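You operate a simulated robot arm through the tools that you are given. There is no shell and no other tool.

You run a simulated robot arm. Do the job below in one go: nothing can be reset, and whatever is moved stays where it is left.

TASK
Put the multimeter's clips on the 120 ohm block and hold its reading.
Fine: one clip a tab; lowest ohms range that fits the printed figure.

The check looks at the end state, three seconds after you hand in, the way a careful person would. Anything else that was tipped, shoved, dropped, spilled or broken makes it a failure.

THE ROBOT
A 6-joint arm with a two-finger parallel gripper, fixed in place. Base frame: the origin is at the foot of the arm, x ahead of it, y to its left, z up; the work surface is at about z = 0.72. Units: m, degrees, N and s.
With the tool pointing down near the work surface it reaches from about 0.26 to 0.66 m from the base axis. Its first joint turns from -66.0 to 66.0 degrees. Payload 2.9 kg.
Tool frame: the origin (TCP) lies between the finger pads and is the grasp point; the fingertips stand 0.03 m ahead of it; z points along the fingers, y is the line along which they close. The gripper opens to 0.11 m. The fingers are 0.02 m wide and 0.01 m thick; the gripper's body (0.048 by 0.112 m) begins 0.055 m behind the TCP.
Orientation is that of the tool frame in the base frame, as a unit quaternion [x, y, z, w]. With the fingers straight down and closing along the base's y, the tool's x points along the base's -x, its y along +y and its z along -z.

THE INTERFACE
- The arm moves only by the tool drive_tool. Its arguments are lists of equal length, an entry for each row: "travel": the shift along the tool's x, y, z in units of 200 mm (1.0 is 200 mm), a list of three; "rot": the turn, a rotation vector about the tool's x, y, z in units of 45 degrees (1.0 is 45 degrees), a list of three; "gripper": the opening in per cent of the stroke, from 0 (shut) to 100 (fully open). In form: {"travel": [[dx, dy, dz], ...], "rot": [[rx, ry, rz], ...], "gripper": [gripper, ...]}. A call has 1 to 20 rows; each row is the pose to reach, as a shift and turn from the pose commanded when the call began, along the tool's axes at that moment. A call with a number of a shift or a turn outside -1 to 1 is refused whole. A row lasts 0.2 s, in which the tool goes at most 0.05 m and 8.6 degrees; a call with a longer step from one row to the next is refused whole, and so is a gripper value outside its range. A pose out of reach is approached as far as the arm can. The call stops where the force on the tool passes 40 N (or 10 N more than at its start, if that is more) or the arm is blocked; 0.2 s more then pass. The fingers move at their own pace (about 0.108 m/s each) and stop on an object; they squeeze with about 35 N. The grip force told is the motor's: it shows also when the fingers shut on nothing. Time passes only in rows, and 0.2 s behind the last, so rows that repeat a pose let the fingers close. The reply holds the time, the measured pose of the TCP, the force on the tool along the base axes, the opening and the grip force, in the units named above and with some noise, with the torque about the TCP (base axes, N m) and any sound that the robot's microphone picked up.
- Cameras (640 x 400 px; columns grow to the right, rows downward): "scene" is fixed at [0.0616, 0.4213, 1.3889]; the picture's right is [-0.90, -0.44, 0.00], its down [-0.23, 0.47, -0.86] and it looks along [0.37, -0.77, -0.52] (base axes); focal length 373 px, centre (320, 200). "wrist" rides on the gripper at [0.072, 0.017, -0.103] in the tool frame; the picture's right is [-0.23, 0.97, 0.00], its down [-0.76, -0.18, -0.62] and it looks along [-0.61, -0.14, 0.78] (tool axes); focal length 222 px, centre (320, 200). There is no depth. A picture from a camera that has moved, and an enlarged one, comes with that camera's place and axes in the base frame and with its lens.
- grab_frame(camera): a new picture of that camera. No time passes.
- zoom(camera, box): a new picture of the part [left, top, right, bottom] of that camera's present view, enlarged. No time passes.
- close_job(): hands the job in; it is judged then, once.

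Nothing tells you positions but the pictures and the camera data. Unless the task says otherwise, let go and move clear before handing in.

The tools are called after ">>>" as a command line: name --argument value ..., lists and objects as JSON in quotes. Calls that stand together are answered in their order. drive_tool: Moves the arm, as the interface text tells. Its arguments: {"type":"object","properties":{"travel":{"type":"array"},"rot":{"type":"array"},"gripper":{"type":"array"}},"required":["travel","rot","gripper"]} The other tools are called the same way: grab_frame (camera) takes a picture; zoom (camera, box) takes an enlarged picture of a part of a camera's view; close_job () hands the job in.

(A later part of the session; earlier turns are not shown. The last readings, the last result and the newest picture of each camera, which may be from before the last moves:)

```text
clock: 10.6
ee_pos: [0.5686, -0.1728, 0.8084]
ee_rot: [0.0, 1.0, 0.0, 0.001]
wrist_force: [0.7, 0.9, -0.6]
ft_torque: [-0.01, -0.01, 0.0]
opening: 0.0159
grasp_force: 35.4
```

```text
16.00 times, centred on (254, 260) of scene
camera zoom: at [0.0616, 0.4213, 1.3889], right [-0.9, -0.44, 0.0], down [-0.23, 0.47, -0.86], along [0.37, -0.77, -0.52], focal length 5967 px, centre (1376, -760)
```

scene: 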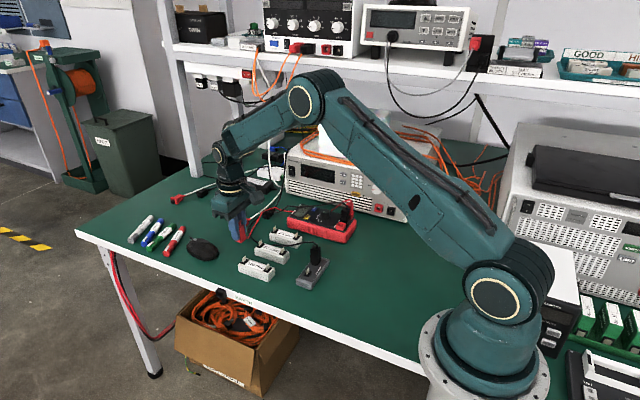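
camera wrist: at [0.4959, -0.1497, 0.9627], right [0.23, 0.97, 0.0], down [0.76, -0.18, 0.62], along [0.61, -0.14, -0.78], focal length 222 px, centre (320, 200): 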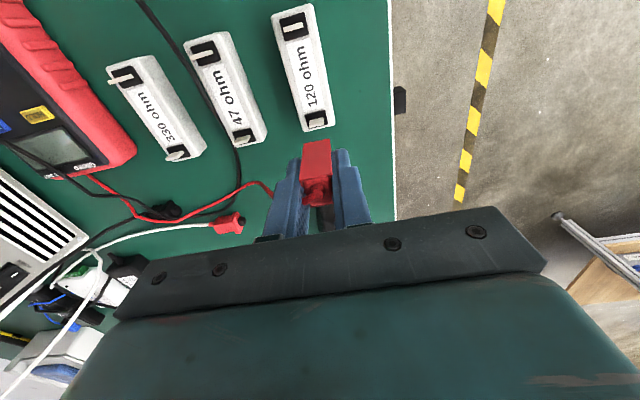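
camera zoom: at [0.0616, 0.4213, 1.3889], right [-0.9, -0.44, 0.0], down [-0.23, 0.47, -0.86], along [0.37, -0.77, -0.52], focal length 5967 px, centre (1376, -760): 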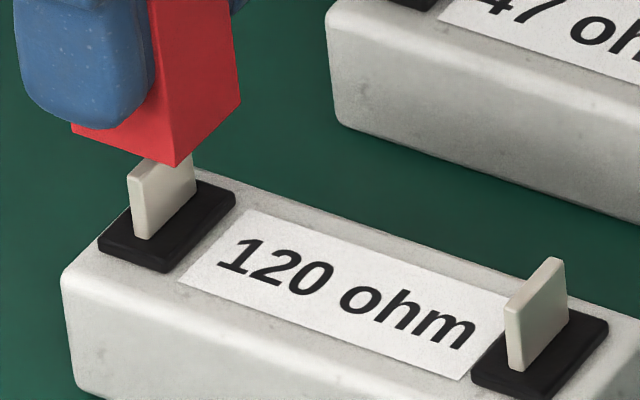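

The clip is about 2.6 mm too far toward -y (the tab peeks out on the +y side). I'll correct this before lowering further.

>>> drive_tool --travel '[[0.0035, 0.013, 0], [0.0035, 0.013, 0], [0.0035, 0.013, 0], [0.0035, 0.013, 0]]' --rot '[[0, 0, 0], [0, 0, 0], [0, 0, 0], [0, 0, 0]]' --gripper '[10, 10, 10, 10]'

>>> zoom --camera "wrist" --box '[270, 100, 370, 180]'

>>> zoom --camera "scene" --box '[238, 248, 270, 272]'

```text
clock: 11.6
ee_pos: [0.5685, -0.1704, 0.8076]
ee_rot: [0.0, 1.0, 0.0, -0.001]
wrist_force: [-0.1, -0.1, -1.2]
ft_torque: [-0.01, -0.01, 0.0]
opening: 0.0158
grasp_force: 35.2
```

```text
5.00 times, centred on (320, 140) of wrist
camera zoom: at [0.4959, -0.1528, 0.911], right [0.23, 0.97, 0.0], down [0.76, -0.18, 0.62], along [0.61, -0.14, -0.78], focal length 1111 px, centre (320, 500)
```

zoom: 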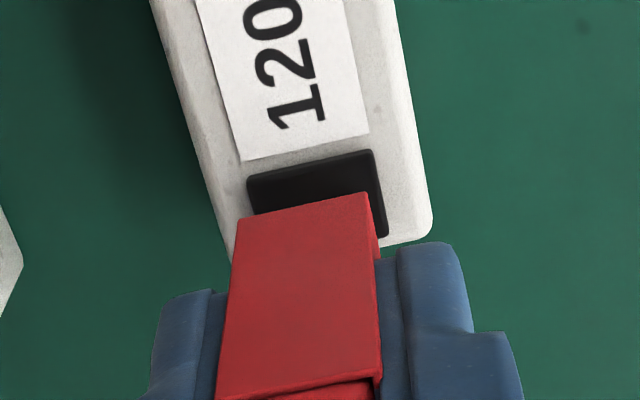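

```text
16.00 times, centred on (254, 260) of scene
camera zoom: at [0.0616, 0.4213, 1.3889], right [-0.9, -0.44, 0.0], down [-0.23, 0.47, -0.86], along [0.37, -0.77, -0.52], focal length 5967 px, centre (1376, -760)
```

zoom: 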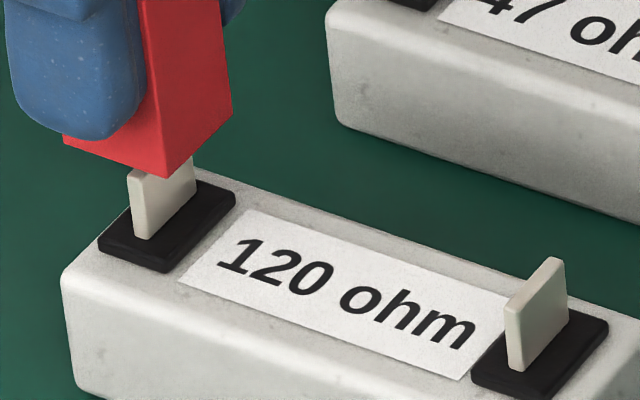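

The clip now sits centred over the far tab. I'll lower it in small steps and watch the force for contact.

>>> drive_tool --travel '[[0.002, 0, 0.015], [0.002, 0, 0.03], [0.002, 0, 0.045], [0.002, 0, 0.06], [0.002, 0, 0.06]]' --rot '[[0, 0, 0], [0, 0, 0], [0, 0, 0], [0, 0, 0], [0, 0, 0]]' --gripper '[10, 10, 10, 10, 10]'

>>> zoom --camera "wrist" --box '[270, 100, 370, 180]'

>>> zoom --camera "scene" --box '[238, 248, 270, 272]'

```text
clock: 12.8
ee_pos: [0.5674, -0.1693, 0.7966]
ee_rot: [0.0, 1.0, 0.0, 0.0]
wrist_force: [-0.5, -0.7, -0.1]
ft_torque: [0.02, -0.01, -0.01]
opening: 0.0158
grasp_force: 35.0
```

```text
5.00 times, centred on (320, 140) of wrist
camera zoom: at [0.4951, -0.153, 0.8984], right [0.23, 0.97, 0.0], down [0.76, -0.18, 0.62], along [0.61, -0.14, -0.78], focal length 1111 px, centre (320, 500)
```

zoom: 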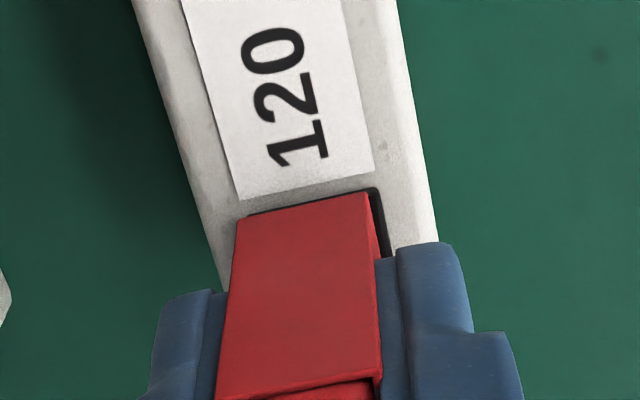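

```text
16.00 times, centred on (254, 260) of scene
camera zoom: at [0.0616, 0.4213, 1.3889], right [-0.9, -0.44, 0.0], down [-0.23, 0.47, -0.86], along [0.37, -0.77, -0.52], focal length 5967 px, centre (1376, -760)
```

zoom: 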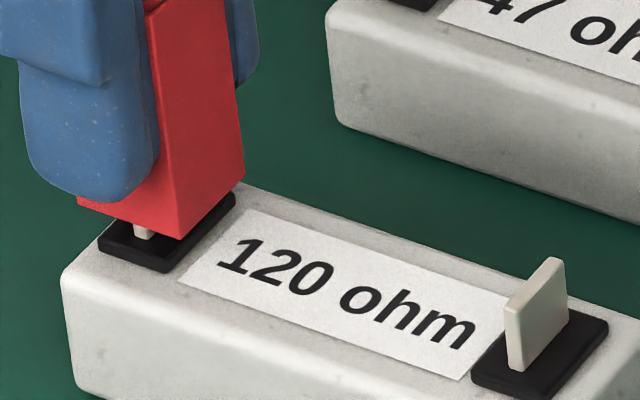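

The tab is entering the clip without resistance. I'll lower the last few millimetres.

>>> drive_tool --travel '[[0, 0, 0.008], [0, 0, 0.016], [0, 0, 0.022], [0, 0, 0.022]]' --rot '[[0, 0, 0], [0, 0, 0], [0, 0, 0], [0, 0, 0]]' --gripper '[10, 10, 10, 10]'

>>> zoom --camera "scene" --box '[238, 248, 270, 272]'

>>> zoom --camera "wrist" --box '[270, 100, 370, 180]'

```text
clock: 13.8
ee_pos: [0.5678, -0.1707, 0.791]
ee_rot: [0.0, 1.0, 0.001, 0.001]
wrist_force: [-4.4, 2.4, 12.8]
ft_torque: [0.09, 0.25, -0.03]
opening: 0.0156
grasp_force: 35.2
```

```text
16.00 times, centred on (254, 260) of scene
camera zoom: at [0.0613, 0.4214, 1.3889], right [-0.9, -0.44, 0.0], down [-0.23, 0.47, -0.86], along [0.37, -0.77, -0.52], focal length 5967 px, centre (1376, -760)
```

zoom: 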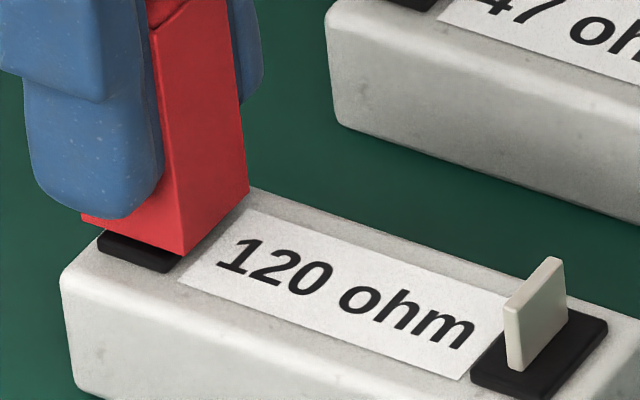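

```text
5.00 times, centred on (320, 140) of wrist
camera zoom: at [0.4946, -0.1531, 0.895], right [0.23, 0.97, 0.0], down [0.76, -0.18, 0.62], along [0.61, -0.14, -0.78], focal length 1111 px, centre (320, 500)
```

zoom: 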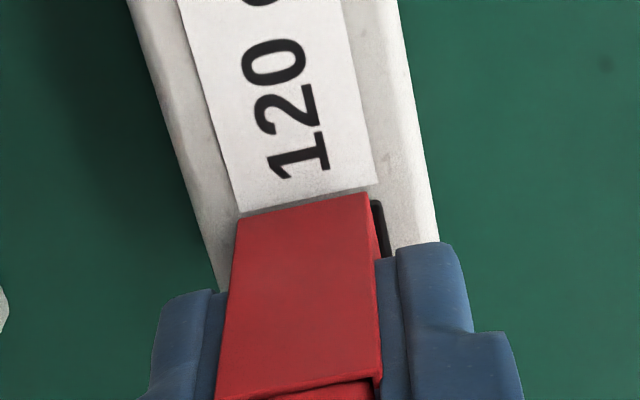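

Contact: about 13 N upward with the clip at pad level. I'll press another millimetre gently to make sure it is fully seated.

>>> drive_tool --travel '[[0, 0, 0.004], [0, 0, 0.004]]' --rot '[[0, 0, 0], [0, 0, 0]]' --gripper '[10, 10]'

>>> zoom --camera "scene" --box '[238, 248, 270, 272]'

```text
clock: 14.4
ee_pos: [0.5681, -0.1695, 0.7904]
ee_rot: [0.0, 1.0, -0.001, 0.001]
wrist_force: [-8.3, 0.2, 24.6]
ft_torque: [0.07, 0.4, 0.03]
opening: 0.0159
grasp_force: 35.1
```

```text
16.00 times, centred on (254, 260) of scene
camera zoom: at [0.061, 0.4215, 1.3889], right [-0.9, -0.44, 0.0], down [-0.23, 0.47, -0.86], along [0.37, -0.77, -0.52], focal length 5967 px, centre (1376, -760)
```

zoom: 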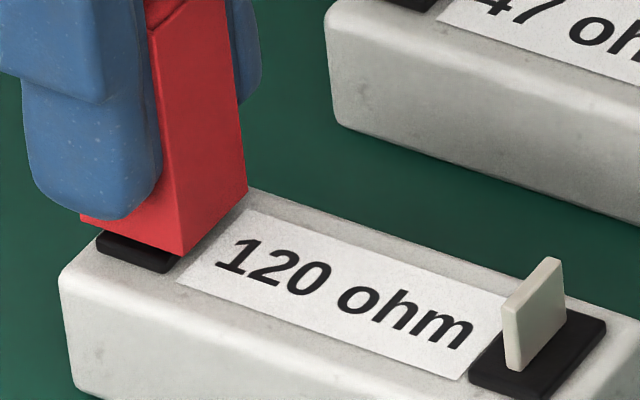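

It's bottomed out on the pad (stiff response). I'll unload the press, open the fingers and retreat straight up.

>>> drive_tool --travel '[[0, 0, -0.007], [0, 0, -0.007], [0, 0, -0.007], [0, 0, -0.007], [0, 0, -0.007]]' --rot '[[0, 0, 0], [0, 0, 0], [0, 0, 0], [0, 0, 0], [0, 0, 0]]' --gripper '[10, 10, 20, 32, 32]'

>>> zoom --camera "scene" --box '[220, 220, 300, 285]'

>>> zoom --camera "wrist" --box '[250, 90, 390, 220]'

```text
clock: 15.6
ee_pos: [0.5663, -0.1701, 0.7904]
ee_rot: [0.0, 1.0, 0.0, 0.0]
wrist_force: [0.0, -0.4, 0.2]
ft_torque: [-0.03, -0.03, 0.02]
opening: 0.0355
grasp_force: 0.0
```

```text
6.15 times, centred on (260, 252) of scene
camera zoom: at [0.0616, 0.4213, 1.3889], right [-0.9, -0.44, 0.0], down [-0.23, 0.47, -0.86], along [0.37, -0.77, -0.52], focal length 2295 px, centre (689, -123)
```

zoom: 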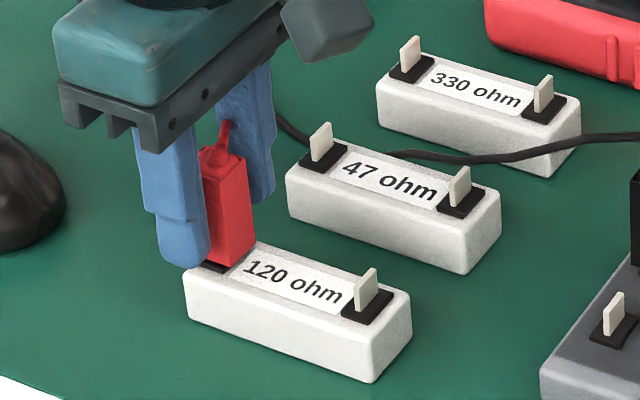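

```text
3.08 times, centred on (320, 155) of wrist
camera zoom: at [0.4944, -0.1533, 0.8943], right [0.23, 0.97, 0.0], down [0.76, -0.18, 0.62], along [0.61, -0.14, -0.78], focal length 684 px, centre (320, 338)
```

zoom: 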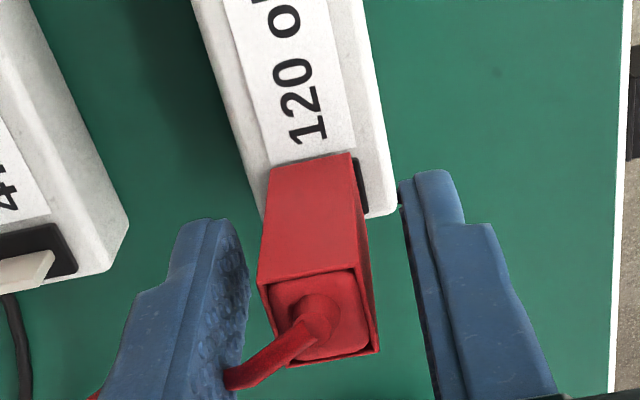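

The fingers are open and the clip stands on the tab; its cable leans toward -y beside the finger. I'll retreat straight up and check it stays put.

>>> drive_tool --travel '[[0, 0, -0.05], [0, 0, -0.1], [0, 0, -0.2], [0, 0, -0.3], [0, 0, -0.4], [0, 0, -0.5]]' --rot '[[0, 0, 0], [0, 0, 0], [0, 0, 0], [0, 0, 0], [0, 0, 0], [0, 0, 0]]' --gripper '[32, 32, 32, 32, 32, 32]'

>>> zoom --camera "scene" --box '[220, 180, 380, 300]'

>>> grab_frame --camera "wrist"

>>> zoom --camera "scene" --box '[232, 236, 292, 281]'

```text
clock: 17.0
ee_pos: [0.5681, -0.1693, 0.8908]
ee_rot: [0.0, 1.0, 0.0, 0.0]
wrist_force: [-0.8, -0.8, 0.6]
ft_torque: [-0.02, -0.01, -0.02]
opening: 0.0353
grasp_force: 0.2
```

```text
3.33 times, centred on (300, 240) of scene
camera zoom: at [0.0616, 0.4213, 1.3889], right [-0.9, -0.44, 0.0], down [-0.23, 0.47, -0.86], along [0.37, -0.77, -0.52], focal length 1243 px, centre (387, 67)
```

zoom: 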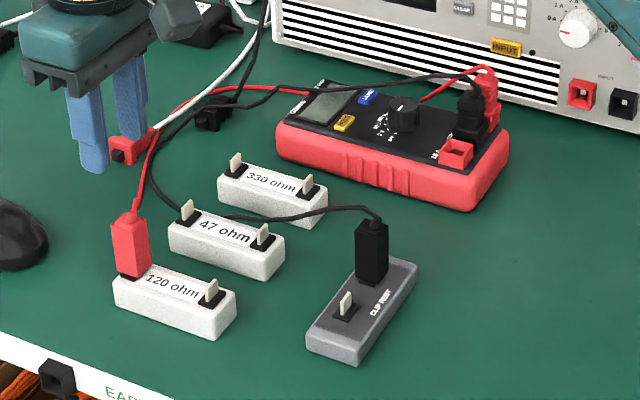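

```text
taken
camera wrist: at [0.4956, -0.1523, 0.9932], right [0.23, 0.97, 0.0], down [0.76, -0.18, 0.62], along [0.61, -0.14, -0.78], focal length 222 px, centre (320, 200)
```

wrist: 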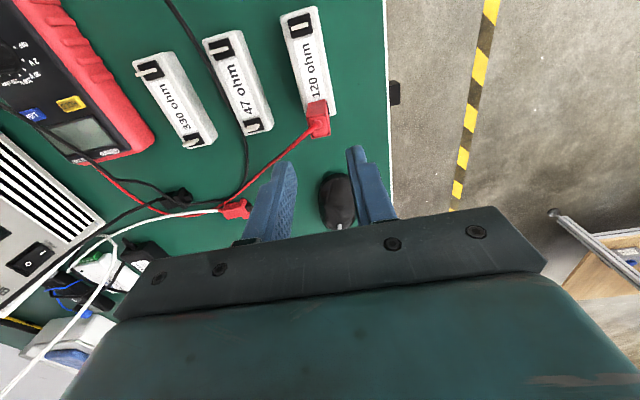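

```text
8.89 times, centred on (262, 258) of scene
camera zoom: at [0.0616, 0.4213, 1.3889], right [-0.9, -0.44, 0.0], down [-0.23, 0.47, -0.86], along [0.37, -0.77, -0.52], focal length 3315 px, centre (836, -320)
```

zoom: 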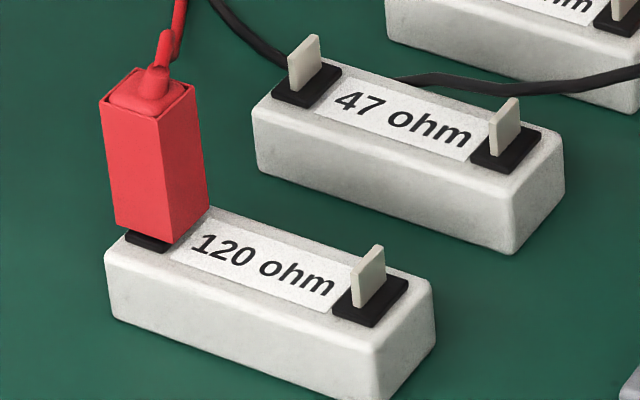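

The red clip is standing square on the far tab, and nothing else moved. Next is the black clip: I'll travel above (0.399, -0.251).

>>> drive_tool --travel '[[0.12, -0.058, -0.02], [0.24, -0.117, -0.04], [0.36, -0.175, -0.04], [0.48, -0.233, -0.04], [0.6, -0.292, -0.04], [0.72, -0.35, -0.04], [0.843, -0.4085, -0.04], [0.843, -0.4085, -0.04]]' --rot '[[0, 0, 0], [0, 0, 0], [0, 0, 0], [0, 0, 0], [0, 0, 0], [0, 0, 0], [0, 0, 0], [0, 0, 0]]' --gripper '[32, 32, 32, 32, 32, 32, 32, 32]'

>>> grab_frame --camera "wrist"

>>> zoom --camera "wrist" --box '[280, 80, 360, 140]'

>>> zoom --camera "scene" --box '[220, 180, 380, 300]'

```text
clock: 18.8
ee_pos: [0.3974, -0.2517, 0.8994]
ee_rot: [-0.001, 1.0, 0.0, 0.001]
wrist_force: [0.3, 1.4, -0.3]
ft_torque: [0.06, -0.02, 0.04]
opening: 0.035
grasp_force: 0.1
```

```text
taken
camera wrist: at [0.3251, -0.2345, 1.0031], right [0.23, 0.97, 0.0], down [0.76, -0.18, 0.62], along [0.61, -0.14, -0.78], focal length 222 px, centre (320, 200)
```

wrist: 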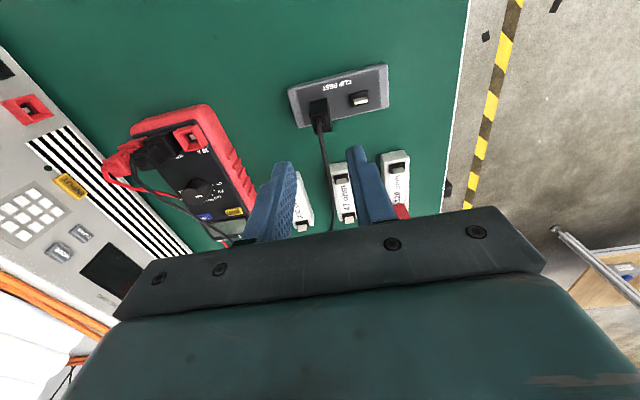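

```text
6.67 times, centred on (320, 110) of wrist
camera zoom: at [0.3251, -0.2345, 1.0031], right [0.23, 0.97, 0.0], down [0.76, -0.18, 0.62], along [0.61, -0.14, -0.78], focal length 1481 px, centre (320, 800)
```

zoom: 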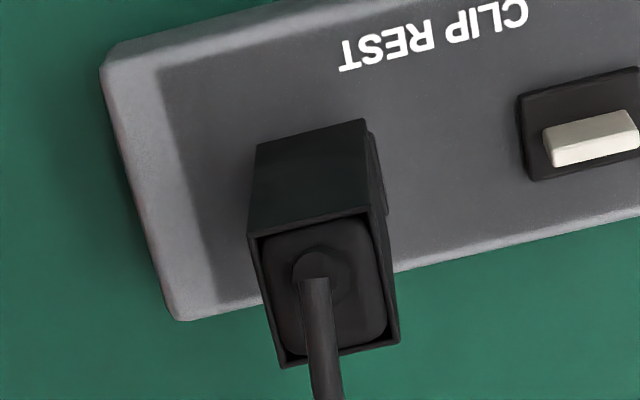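

```text
3.33 times, centred on (300, 240) of scene
camera zoom: at [0.0616, 0.4213, 1.3889], right [-0.9, -0.44, 0.0], down [-0.23, 0.47, -0.86], along [0.37, -0.77, -0.52], focal length 1243 px, centre (387, 67)
```

zoom: 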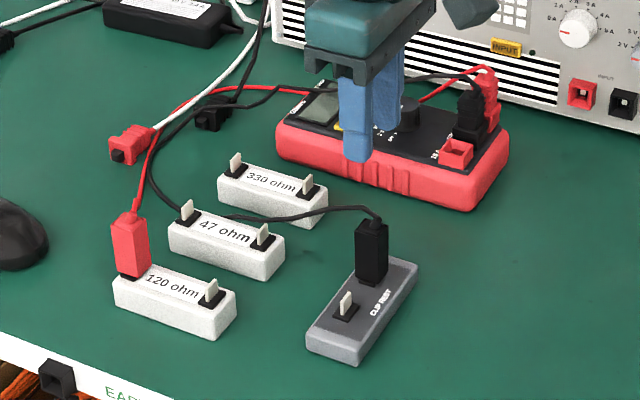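

The black clip measures at (0.3988, -0.251). I'll nudge 2 mm in x and descend around it.

>>> drive_tool --travel '[[-0.01, 0.002, 0.0], [-0.01, 0.002, 0.1], [-0.01, 0.002, 0.2], [-0.01, 0.002, 0.3], [-0.01, 0.002, 0.4], [-0.01, 0.002, 0.45], [-0.01, 0.002, 0.45]]' --rot '[[0, 0, 0], [0, 0, 0], [0, 0, 0], [0, 0, 0], [0, 0, 0], [0, 0, 0], [0, 0, 0]]' --gripper '[32, 32, 32, 32, 32, 32, 32]'

>>> zoom --camera "wrist" --box '[240, 90, 400, 220]'

>>> zoom --camera "scene" --box '[280, 210, 350, 300]'

```text
clock: 20.4
ee_pos: [0.3995, -0.2515, 0.8069]
ee_rot: [0.0, 1.0, 0.0, 0.0]
wrist_force: [-0.9, -0.2, 0.6]
ft_torque: [-0.04, 0.0, -0.05]
opening: 0.035
grasp_force: 0.1
```

```text
3.08 times, centred on (320, 155) of wrist
camera zoom: at [0.3286, -0.2339, 0.9113], right [0.23, 0.97, 0.0], down [0.76, -0.18, 0.62], along [0.61, -0.14, -0.78], focal length 684 px, centre (320, 338)
```

zoom: 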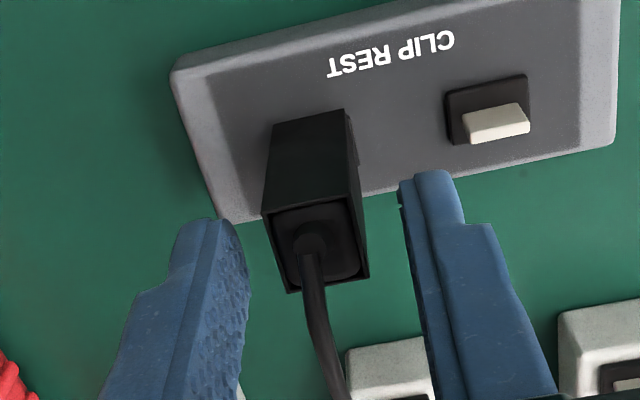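

```text
4.44 times, centred on (315, 255) of scene
camera zoom: at [0.0616, 0.4213, 1.3889], right [-0.9, -0.44, 0.0], down [-0.23, 0.47, -0.86], along [0.37, -0.77, -0.52], focal length 1658 px, centre (342, -44)
```

zoom: 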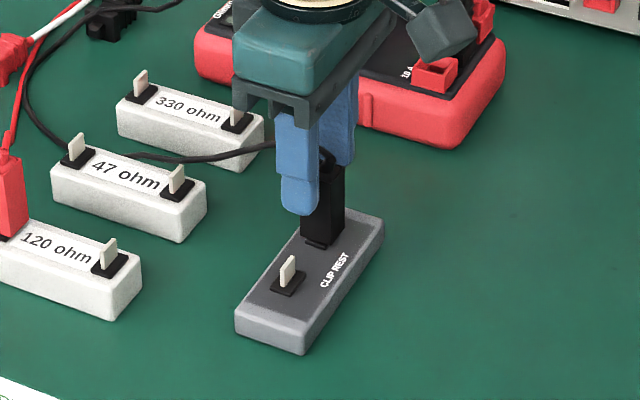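

The fingers straddle the black clip evenly. I'll make a small x correction, go down 22 mm and grip.

>>> drive_tool --travel '[[0.005, 0, 0.04], [0.005, 0, 0.08], [0.005, 0, 0.109], [0.005, 0, 0.109], [0.005, 0, 0.109], [0.005, 0, 0.109], [0.005, 0, 0.109]]' --rot '[[0, 0, 0], [0, 0, 0], [0, 0, 0], [0, 0, 0], [0, 0, 0], [0, 0, 0], [0, 0, 0]]' --gripper '[32, 32, 32, 25, 15, 10, 10]'

>>> zoom --camera "wrist" --box '[240, 90, 400, 220]'

```text
clock: 22.0
ee_pos: [0.401, -0.2513, 0.7873]
ee_rot: [0.0, 1.0, 0.0, 0.0]
wrist_force: [1.0, -0.3, 0.6]
ft_torque: [0.0, -0.03, 0.01]
opening: 0.016
grasp_force: 35.1
```

```text
3.08 times, centred on (320, 155) of wrist
camera zoom: at [0.3279, -0.234, 0.8904], right [0.23, 0.97, 0.0], down [0.76, -0.18, 0.62], along [0.61, -0.14, -0.78], focal length 684 px, centre (320, 338)
```

zoom: 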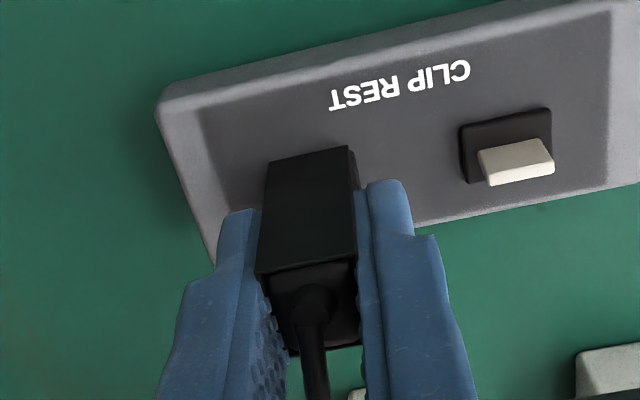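

The black clip is gripped (16 mm, 35 N). I'll lift it straight up.

>>> drive_tool --travel '[[0, 0, -0.02], [0, 0, -0.04], [0, 0, -0.07], [0, 0, -0.1], [0, 0, -0.15], [0, 0, -0.2], [0, 0, -0.25], [0, 0, -0.3], [0, 0, -0.35]]' --rot '[[0, 0, 0], [0, 0, 0], [0, 0, 0], [0, 0, 0], [0, 0, 0], [0, 0, 0], [0, 0, 0], [0, 0, 0], [0, 0, 0]]' --gripper '[10, 10, 10, 10, 10, 10, 10, 10, 10]'

>>> zoom --camera "scene" --box '[220, 180, 380, 300]'

>>> zoom --camera "wrist" --box '[280, 90, 360, 140]'

```text
clock: 24.0
ee_pos: [0.3998, -0.252, 0.8575]
ee_rot: [0.0, 1.0, 0.0, 0.0]
wrist_force: [0.2, 0.2, -0.6]
ft_torque: [-0.04, 0.0, -0.03]
opening: 0.0159
grasp_force: 34.5
```

```text
3.33 times, centred on (300, 240) of scene
camera zoom: at [0.0616, 0.4213, 1.3889], right [-0.9, -0.44, 0.0], down [-0.23, 0.47, -0.86], along [0.37, -0.77, -0.52], focal length 1243 px, centre (387, 67)
```

zoom: 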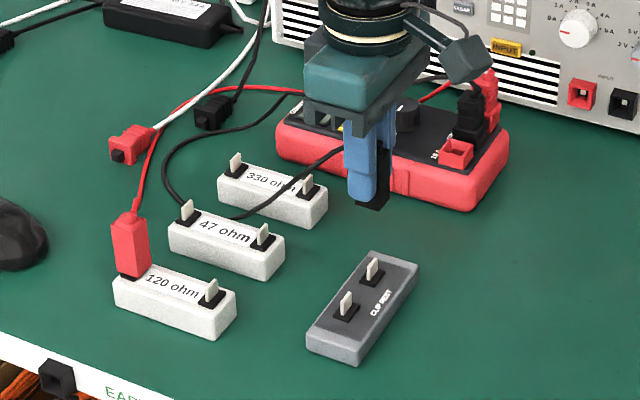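

```text
8.00 times, centred on (320, 115) of wrist
camera zoom: at [0.3273, -0.2345, 0.9611], right [0.23, 0.97, 0.0], down [0.76, -0.18, 0.62], along [0.61, -0.14, -0.78], focal length 1777 px, centre (320, 880)
```

zoom: 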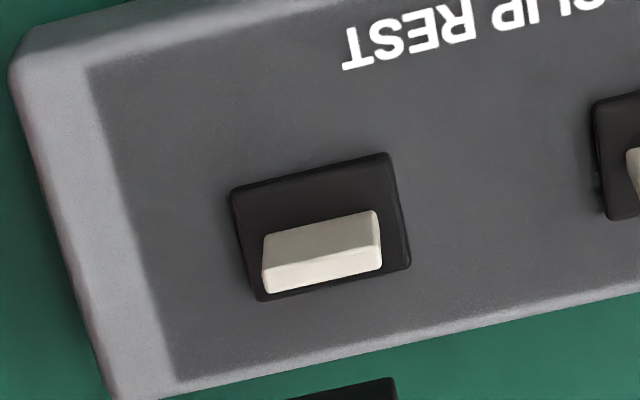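

The rest is now empty. I'll carry the black clip to above the near tab (about 0.494, -0.169), going +y first and then +x.

>>> drive_tool --travel '[[0, 0.13, -0.03], [0, 0.27, -0.03], [0, 0.41, -0.03], [-0.16, 0.41, -0.03], [-0.32, 0.41, -0.03], [-0.48, 0.41, -0.03], [-0.48, 0.41, -0.03], [-0.48, 0.41, -0.03]]' --rot '[[0, 0, 0], [0, 0, 0], [0, 0, 0], [0, 0, 0], [0, 0, 0], [0, 0, 0], [0, 0, 0], [0, 0, 0]]' --gripper '[10, 10, 10, 10, 10, 10, 10, 10]'

>>> grab_frame --camera "wrist"

>>> zoom --camera "wrist" --box '[280, 90, 360, 140]'

>>> zoom --camera "scene" --box '[220, 180, 380, 300]'

```text
clock: 25.8
ee_pos: [0.496, -0.1702, 0.8622]
ee_rot: [0.0, 1.0, -0.001, 0.0]
wrist_force: [0.0, -0.2, 0.5]
ft_torque: [0.0, -0.01, 0.0]
opening: 0.0159
grasp_force: 35.4
```

```text
taken
camera wrist: at [0.423, -0.1525, 0.966], right [0.23, 0.97, 0.0], down [0.76, -0.18, 0.62], along [0.61, -0.14, -0.78], focal length 222 px, centre (320, 200)
```

wrist: 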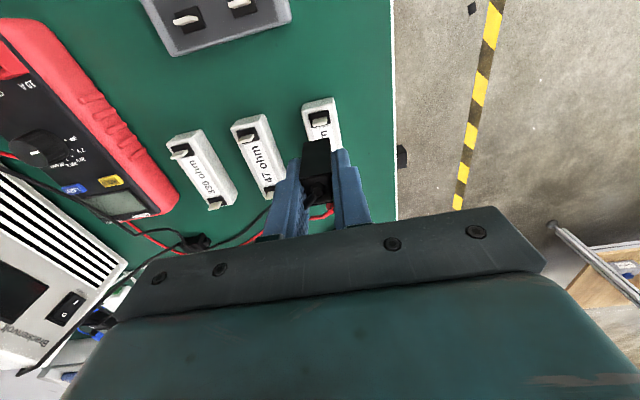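

```text
8.00 times, centred on (320, 115) of wrist
camera zoom: at [0.423, -0.1525, 0.966], right [0.23, 0.97, 0.0], down [0.76, -0.18, 0.62], along [0.61, -0.14, -0.78], focal length 1777 px, centre (320, 880)
```

zoom: 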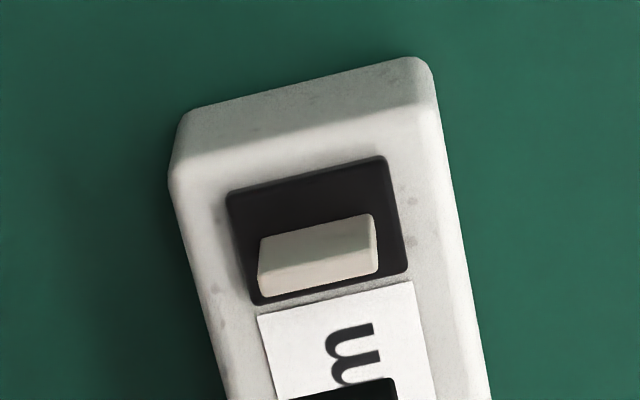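

```text
3.33 times, centred on (300, 240) of scene
camera zoom: at [0.0616, 0.4213, 1.3889], right [-0.9, -0.44, 0.0], down [-0.23, 0.47, -0.86], along [0.37, -0.77, -0.52], focal length 1243 px, centre (387, 67)
```

zoom: 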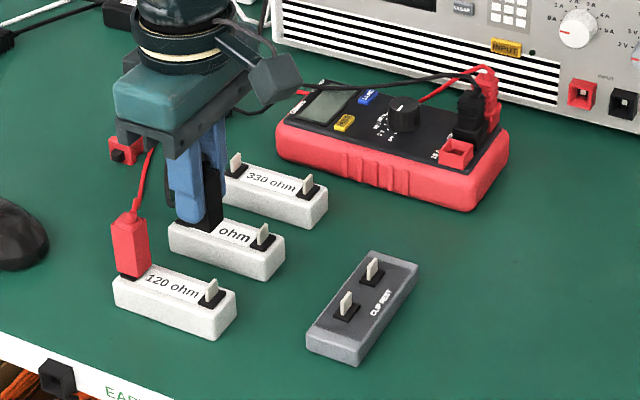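

The near tab measures at (0.494, -0.169); I'm within about 1 mm. I'll lower to just above the tab and recheck.

>>> drive_tool --travel '[[-0.005, -0.001, 0.06], [-0.005, -0.001, 0.12], [-0.005, -0.001, 0.18], [-0.005, -0.001, 0.23], [-0.005, -0.001, 0.275], [-0.005, -0.001, 0.275], [-0.005, -0.001, 0.275]]' --rot '[[0, 0, 0], [0, 0, 0], [0, 0, 0], [0, 0, 0], [0, 0, 0], [0, 0, 0], [0, 0, 0]]' --gripper '[10, 10, 10, 10, 10, 10, 10]'

>>> zoom --camera "wrist" --box '[270, 100, 370, 180]'

>>> zoom --camera "scene" --box '[240, 240, 290, 285]'

```text
clock: 27.4
ee_pos: [0.4975, -0.1701, 0.8086]
ee_rot: [0.0, 1.0, 0.0, 0.001]
wrist_force: [-0.8, 0.2, 0.7]
ft_torque: [0.01, -0.03, 0.02]
opening: 0.0158
grasp_force: 34.5
```

```text
5.00 times, centred on (320, 140) of wrist
camera zoom: at [0.4243, -0.1526, 0.9113], right [0.23, 0.97, 0.0], down [0.76, -0.18, 0.62], along [0.61, -0.14, -0.78], focal length 1111 px, centre (320, 500)
```

zoom: 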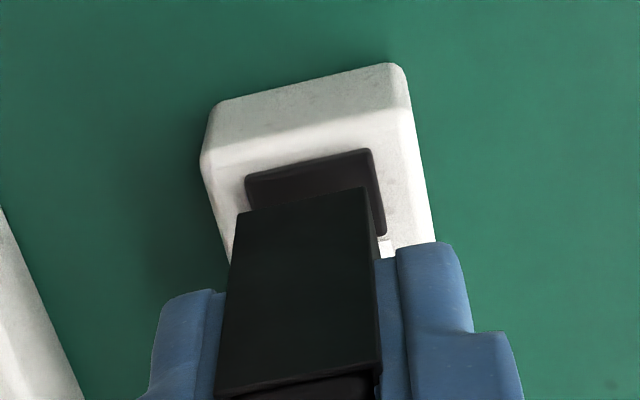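

```text
8.89 times, centred on (265, 262) of scene
camera zoom: at [0.0616, 0.4213, 1.3889], right [-0.9, -0.44, 0.0], down [-0.23, 0.47, -0.86], along [0.37, -0.77, -0.52], focal length 3315 px, centre (809, -356)
```

zoom: 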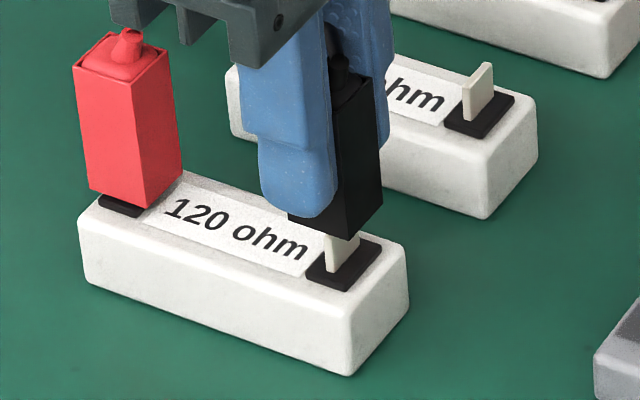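

Alignment matches the earlier good case. I'll lower onto the near tab in steps.

>>> drive_tool --travel '[[0.001, 0, 0.015], [0.001, 0, 0.03], [0.001, 0, 0.045], [0.001, 0, 0.055], [0.001, 0, 0.055]]' --rot '[[0, 0, 0], [0, 0, 0], [0, 0, 0], [0, 0, 0], [0, 0, 0]]' --gripper '[10, 10, 10, 10, 10]'

>>> zoom --camera "wrist" --box '[270, 100, 370, 180]'

>>> zoom --camera "scene" --box '[255, 252, 287, 276]'

```text
clock: 28.6
ee_pos: [0.4965, -0.1718, 0.7974]
ee_rot: [0.0, 1.0, 0.001, 0.0]
wrist_force: [0.6, -0.1, -0.8]
ft_torque: [-0.04, 0.02, 0.02]
opening: 0.016
grasp_force: 35.1
```

```text
5.00 times, centred on (320, 140) of wrist
camera zoom: at [0.4239, -0.1534, 0.9007], right [0.23, 0.97, 0.0], down [0.76, -0.18, 0.62], along [0.61, -0.14, -0.78], focal length 1111 px, centre (320, 500)
```

zoom: 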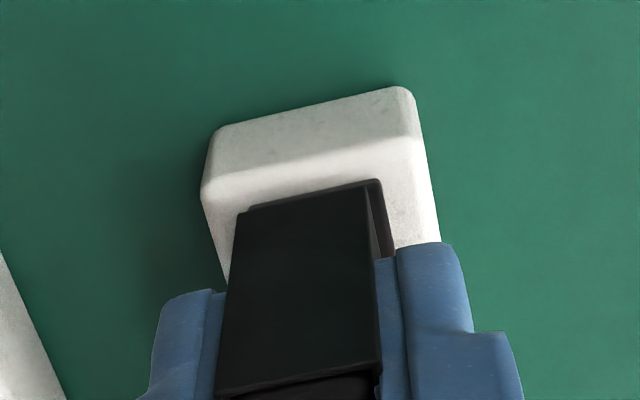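

```text
16.00 times, centred on (271, 264) of scene
camera zoom: at [0.0616, 0.4213, 1.3889], right [-0.9, -0.44, 0.0], down [-0.23, 0.47, -0.86], along [0.37, -0.77, -0.52], focal length 5967 px, centre (1104, -824)
```

zoom: 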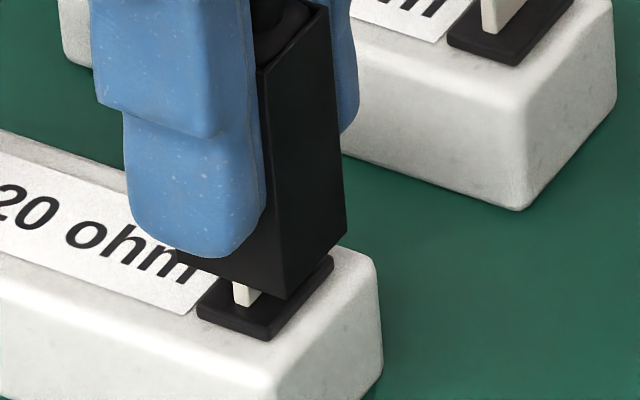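

The tab is going inside. I'll correct y by 0.7 mm and lower to contact.

>>> drive_tool --travel '[[0, 0.0035, 0.004], [0, 0.0035, 0.012], [0, 0.0035, 0.02], [0, 0.0035, 0.026], [0, 0.0035, 0.026]]' --rot '[[0, 0, 0], [0, 0, 0], [0, 0, 0], [0, 0, 0], [0, 0, 0]]' --gripper '[10, 10, 10, 10, 10]'

>>> zoom --camera "scene" --box '[255, 252, 287, 276]'

>>> zoom --camera "wrist" --box '[270, 100, 370, 180]'

```text
clock: 29.8
ee_pos: [0.4957, -0.1702, 0.7928]
ee_rot: [0.0, 1.0, 0.001, 0.001]
wrist_force: [0.3, 0.3, 3.1]
ft_torque: [0.01, 0.0, -0.04]
opening: 0.0158
grasp_force: 34.6
```

```text
16.00 times, centred on (271, 264) of scene
camera zoom: at [0.0615, 0.4214, 1.3889], right [-0.9, -0.44, 0.0], down [-0.23, 0.47, -0.86], along [0.37, -0.77, -0.52], focal length 5967 px, centre (1104, -824)
```

zoom: 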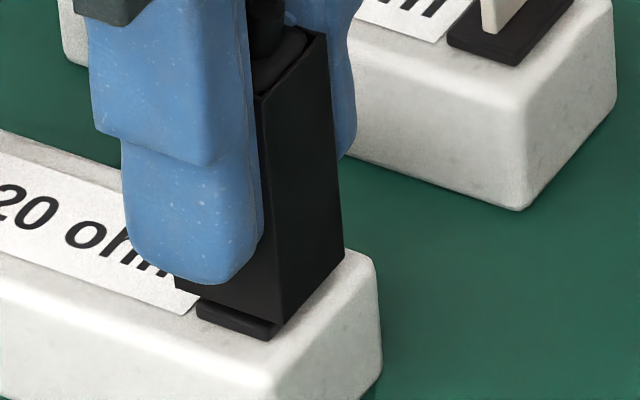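

```text
5.00 times, centred on (320, 140) of wrist
camera zoom: at [0.424, -0.1525, 0.8959], right [0.23, 0.97, 0.0], down [0.76, -0.18, 0.62], along [0.61, -0.14, -0.78], focal length 1111 px, centre (320, 500)
```

zoom: 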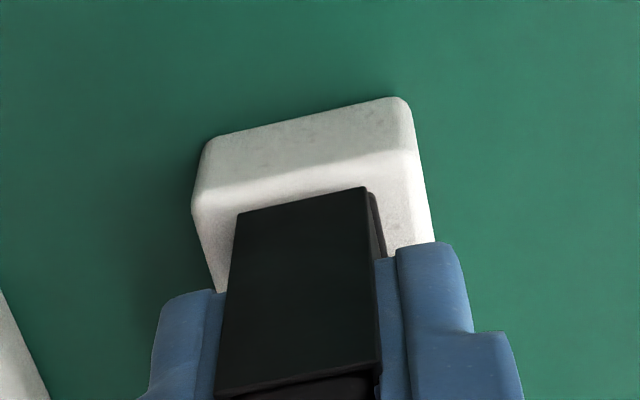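

Light contact (3 N) at the pad level. I'll press about 0.8 mm more to seat it as with the red one.

>>> drive_tool --travel '[[0, 0, 0.005], [0, 0, 0.005]]' --rot '[[0, 0, 0], [0, 0, 0]]' --gripper '[10, 10]'

>>> zoom --camera "scene" --box '[235, 236, 295, 281]'

```text
clock: 30.4
ee_pos: [0.4972, -0.17, 0.7925]
ee_rot: [0.0, 1.0, 0.0, 0.001]
wrist_force: [-3.0, 1.1, 17.8]
ft_torque: [0.01, 0.13, -0.03]
opening: 0.0161
grasp_force: 34.9
```

```text
8.89 times, centred on (265, 258) of scene
camera zoom: at [0.0613, 0.4214, 1.3889], right [-0.9, -0.44, 0.0], down [-0.23, 0.47, -0.86], along [0.37, -0.77, -0.52], focal length 3315 px, centre (809, -320)
```

zoom: 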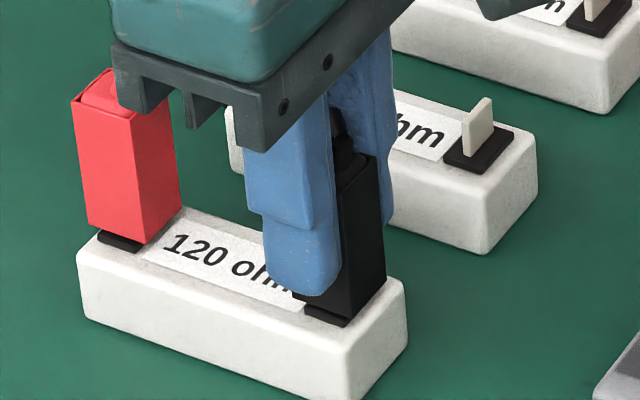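

It's seated (18 N, stiff). I'll unload, open the fingers and retreat straight up.

>>> drive_tool --travel '[[0, 0, -0.006], [0, 0, -0.006], [0, 0, -0.006], [0, 0, -0.006], [0, 0, -0.006]]' --rot '[[0, 0, 0], [0, 0, 0], [0, 0, 0], [0, 0, 0], [0, 0, 0]]' --gripper '[10, 10, 20, 30, 30]'

>>> zoom --camera "wrist" --box '[240, 80, 400, 220]'

>>> zoom --camera "scene" --box '[235, 216, 315, 281]'

```text
clock: 31.6
ee_pos: [0.4967, -0.171, 0.7917]
ee_rot: [-0.001, 1.0, 0.0, 0.001]
wrist_force: [-0.1, 0.0, -0.1]
ft_torque: [-0.03, -0.02, 0.0]
opening: 0.033
grasp_force: 0.0
```

```text
2.86 times, centred on (320, 150) of wrist
camera zoom: at [0.4239, -0.1524, 0.8957], right [0.23, 0.97, 0.0], down [0.76, -0.18, 0.62], along [0.61, -0.14, -0.78], focal length 635 px, centre (320, 343)
```

zoom: 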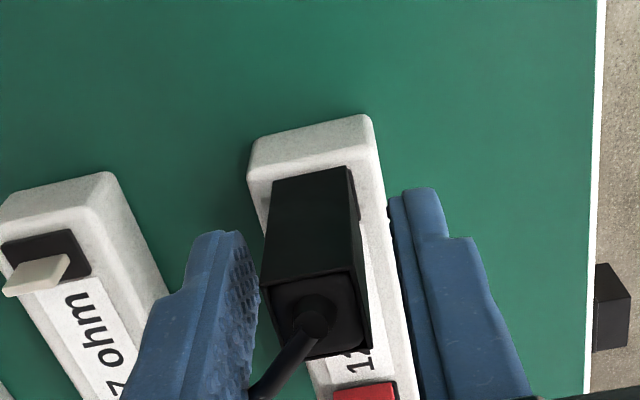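

```text
6.15 times, centred on (275, 248) of scene
camera zoom: at [0.0616, 0.4213, 1.3889], right [-0.9, -0.44, 0.0], down [-0.23, 0.47, -0.86], along [0.37, -0.77, -0.52], focal length 2295 px, centre (597, -98)
```

zoom: 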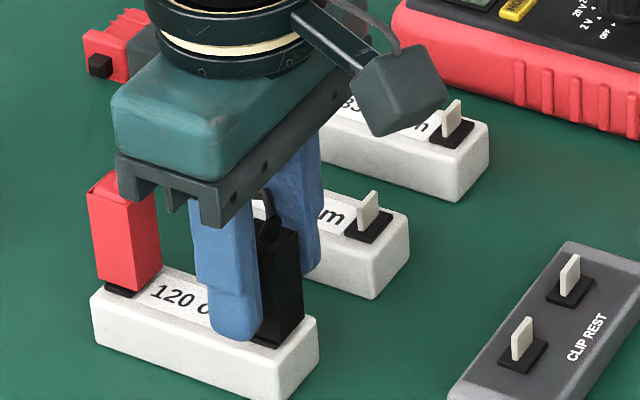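

Released. I'll retreat straight up 11 cm and inspect.

>>> drive_tool --travel '[[0, 0, -0.04], [0, 0, -0.1], [0, 0, -0.2], [0, 0, -0.3], [0, 0, -0.4], [0, 0, -0.5], [0, 0, -0.6]]' --rot '[[0, 0, 0], [0, 0, 0], [0, 0, 0], [0, 0, 0], [0, 0, 0], [0, 0, 0], [0, 0, 0]]' --gripper '[30, 30, 30, 30, 30, 30, 30]'

>>> grab_frame --camera "wrist"

>>> zoom --camera "scene" --box '[220, 180, 380, 300]'

>>> zoom --camera "scene" --box '[232, 236, 292, 281]'

>>> zoom --camera "scene" --box '[285, 185, 361, 240]'

```text
clock: 33.2
ee_pos: [0.4983, -0.1716, 0.9122]
ee_rot: [0.0, 1.0, 0.0, 0.0]
wrist_force: [0.6, -0.9, -0.7]
ft_torque: [-0.01, -0.03, 0.01]
opening: 0.0329
grasp_force: 0.0
```

```text
taken
camera wrist: at [0.4247, -0.1534, 1.0158], right [0.23, 0.97, 0.0], down [0.76, -0.18, 0.62], along [0.61, -0.14, -0.78], focal length 222 px, centre (320, 200)
```

wrist: 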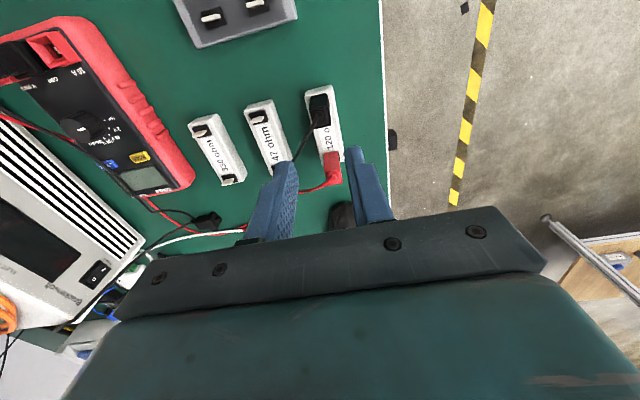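

```text
3.33 times, centred on (300, 240) of scene
camera zoom: at [0.0616, 0.4213, 1.3889], right [-0.9, -0.44, 0.0], down [-0.23, 0.47, -0.86], along [0.37, -0.77, -0.52], focal length 1243 px, centre (387, 67)
```

zoom: 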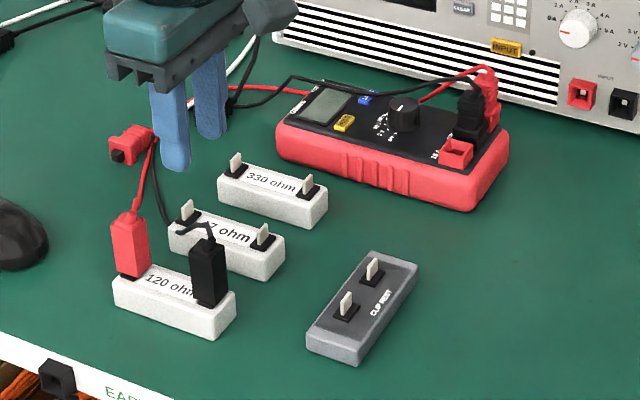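

```text
8.89 times, centred on (262, 258) of scene
camera zoom: at [0.0616, 0.4213, 1.3889], right [-0.9, -0.44, 0.0], down [-0.23, 0.47, -0.86], along [0.37, -0.77, -0.52], focal length 3315 px, centre (836, -320)
```

zoom: 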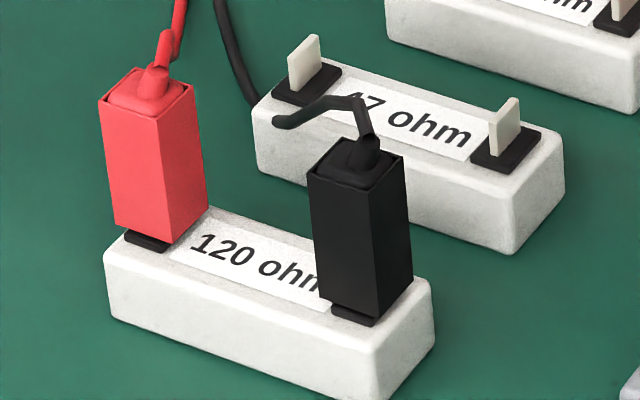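

```text
7.27 times, centred on (323, 212) of scene
camera zoom: at [0.0616, 0.4213, 1.3889], right [-0.9, -0.44, 0.0], down [-0.23, 0.47, -0.86], along [0.37, -0.77, -0.52], focal length 2712 px, centre (298, 109)
```

zoom: 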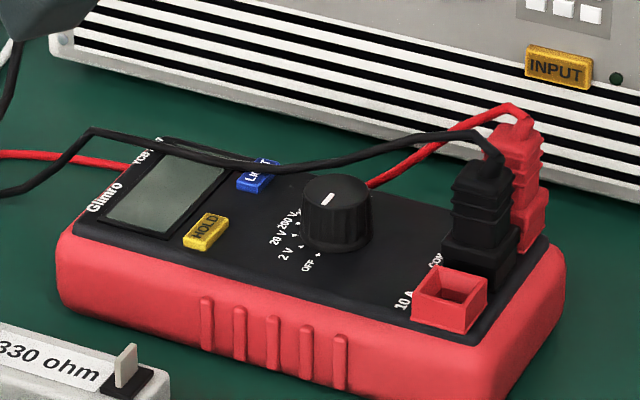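

Both clips stand upright on their own tabs of the 120 ohm block. Next I'll move the camera over the meter to inspect the dial and the leads near it.

>>> drive_tool --travel '[[0, 0, -0.2], [0.05, -0.16, -0.35], [0.1, -0.33, -0.35], [0.15, -0.5, -0.35], [0.2, -0.66, -0.35], [0.25, -0.83, -0.35], [0.3, -1.0, -0.35]]' --rot '[[0, 0, 0], [0, 0, 0], [0, 0, 0], [0, 0, 0], [0, 0, 0], [0, 0, 0], [0, 0, 0]]' --gripper '[30, 30, 30, 40, 50, 60, 60]'

>>> grab_frame --camera "wrist"

>>> grab_frame --camera "scene"

```text
clock: 34.8
ee_pos: [0.4369, -0.3703, 0.9827]
ee_rot: [-0.001, 1.0, 0.0, 0.0]
wrist_force: [-0.3, 0.0, 0.9]
ft_torque: [-0.01, 0.02, 0.01]
opening: 0.0659
grasp_force: 0.2
```

```text
taken
camera wrist: at [0.3642, -0.3526, 1.0857], right [0.23, 0.97, 0.0], down [0.76, -0.18, 0.62], along [0.61, -0.14, -0.78], focal length 222 px, centre (320, 200)
```

wrist: 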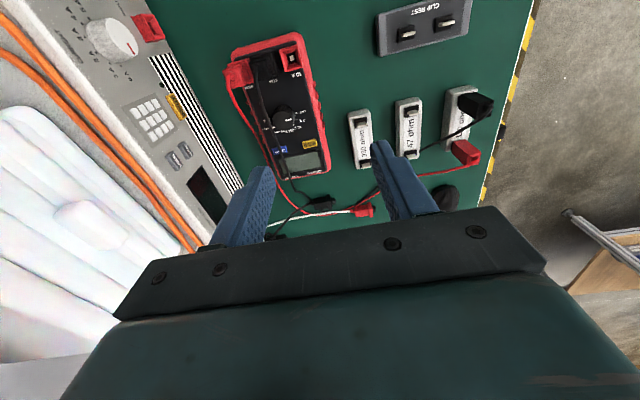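

```text
taken
```

scene: 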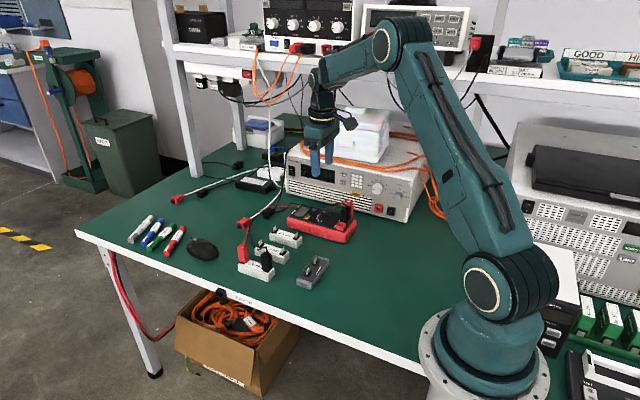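

Now I'll look closely at the dial, its labels and where the two leads run over the meter.

>>> zoom --camera "wrist" --box '[215, 30, 345, 190]'

>>> zoom --camera "wrist" --box '[250, 95, 314, 145]'

>>> zoom --camera "scene" --box '[300, 195, 360, 232]'

>>> zoom --camera "wrist" --box '[400, 80, 500, 180]'

```text
2.50 times, centred on (280, 110) of wrist
camera zoom: at [0.3642, -0.3526, 1.0857], right [0.23, 0.97, 0.0], down [0.76, -0.18, 0.62], along [0.61, -0.14, -0.78], focal length 555 px, centre (420, 425)
```

zoom: 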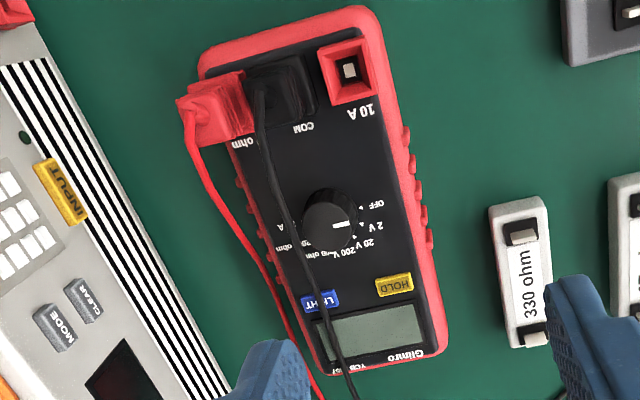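

```text
8.00 times, centred on (282, 120) of wrist
camera zoom: at [0.3642, -0.3526, 1.0857], right [0.23, 0.97, 0.0], down [0.76, -0.18, 0.62], along [0.61, -0.14, -0.78], focal length 1777 px, centre (624, 840)
```

zoom: 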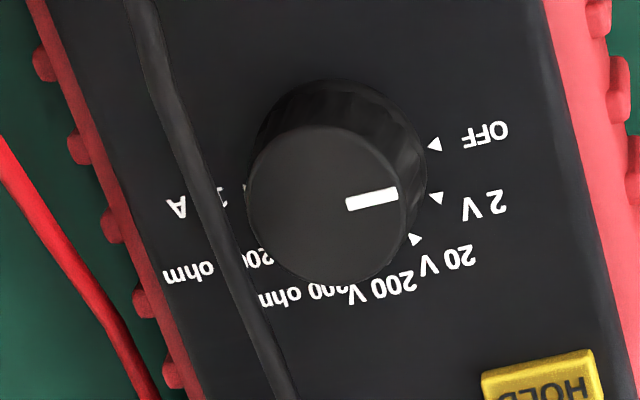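

```text
10.67 times, centred on (330, 214) of scene
camera zoom: at [0.0616, 0.4213, 1.3889], right [-0.9, -0.44, 0.0], down [-0.23, 0.47, -0.86], along [0.37, -0.77, -0.52], focal length 3978 px, centre (213, 56)
```

zoom: 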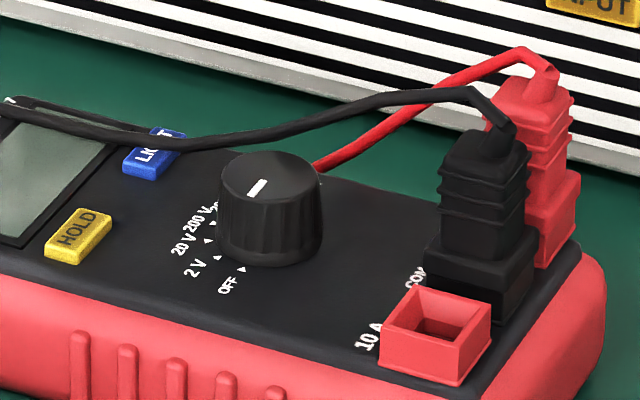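

```text
4.00 times, centred on (450, 130) of wrist
camera zoom: at [0.3642, -0.3526, 1.0857], right [0.23, 0.97, 0.0], down [0.76, -0.18, 0.62], along [0.61, -0.14, -0.78], focal length 888 px, centre (-200, 480)
```

zoom: 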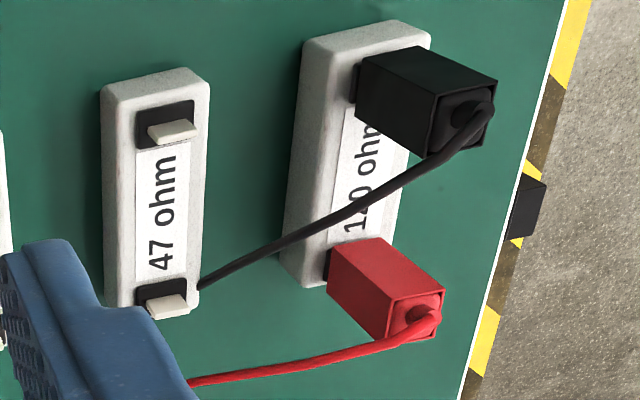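

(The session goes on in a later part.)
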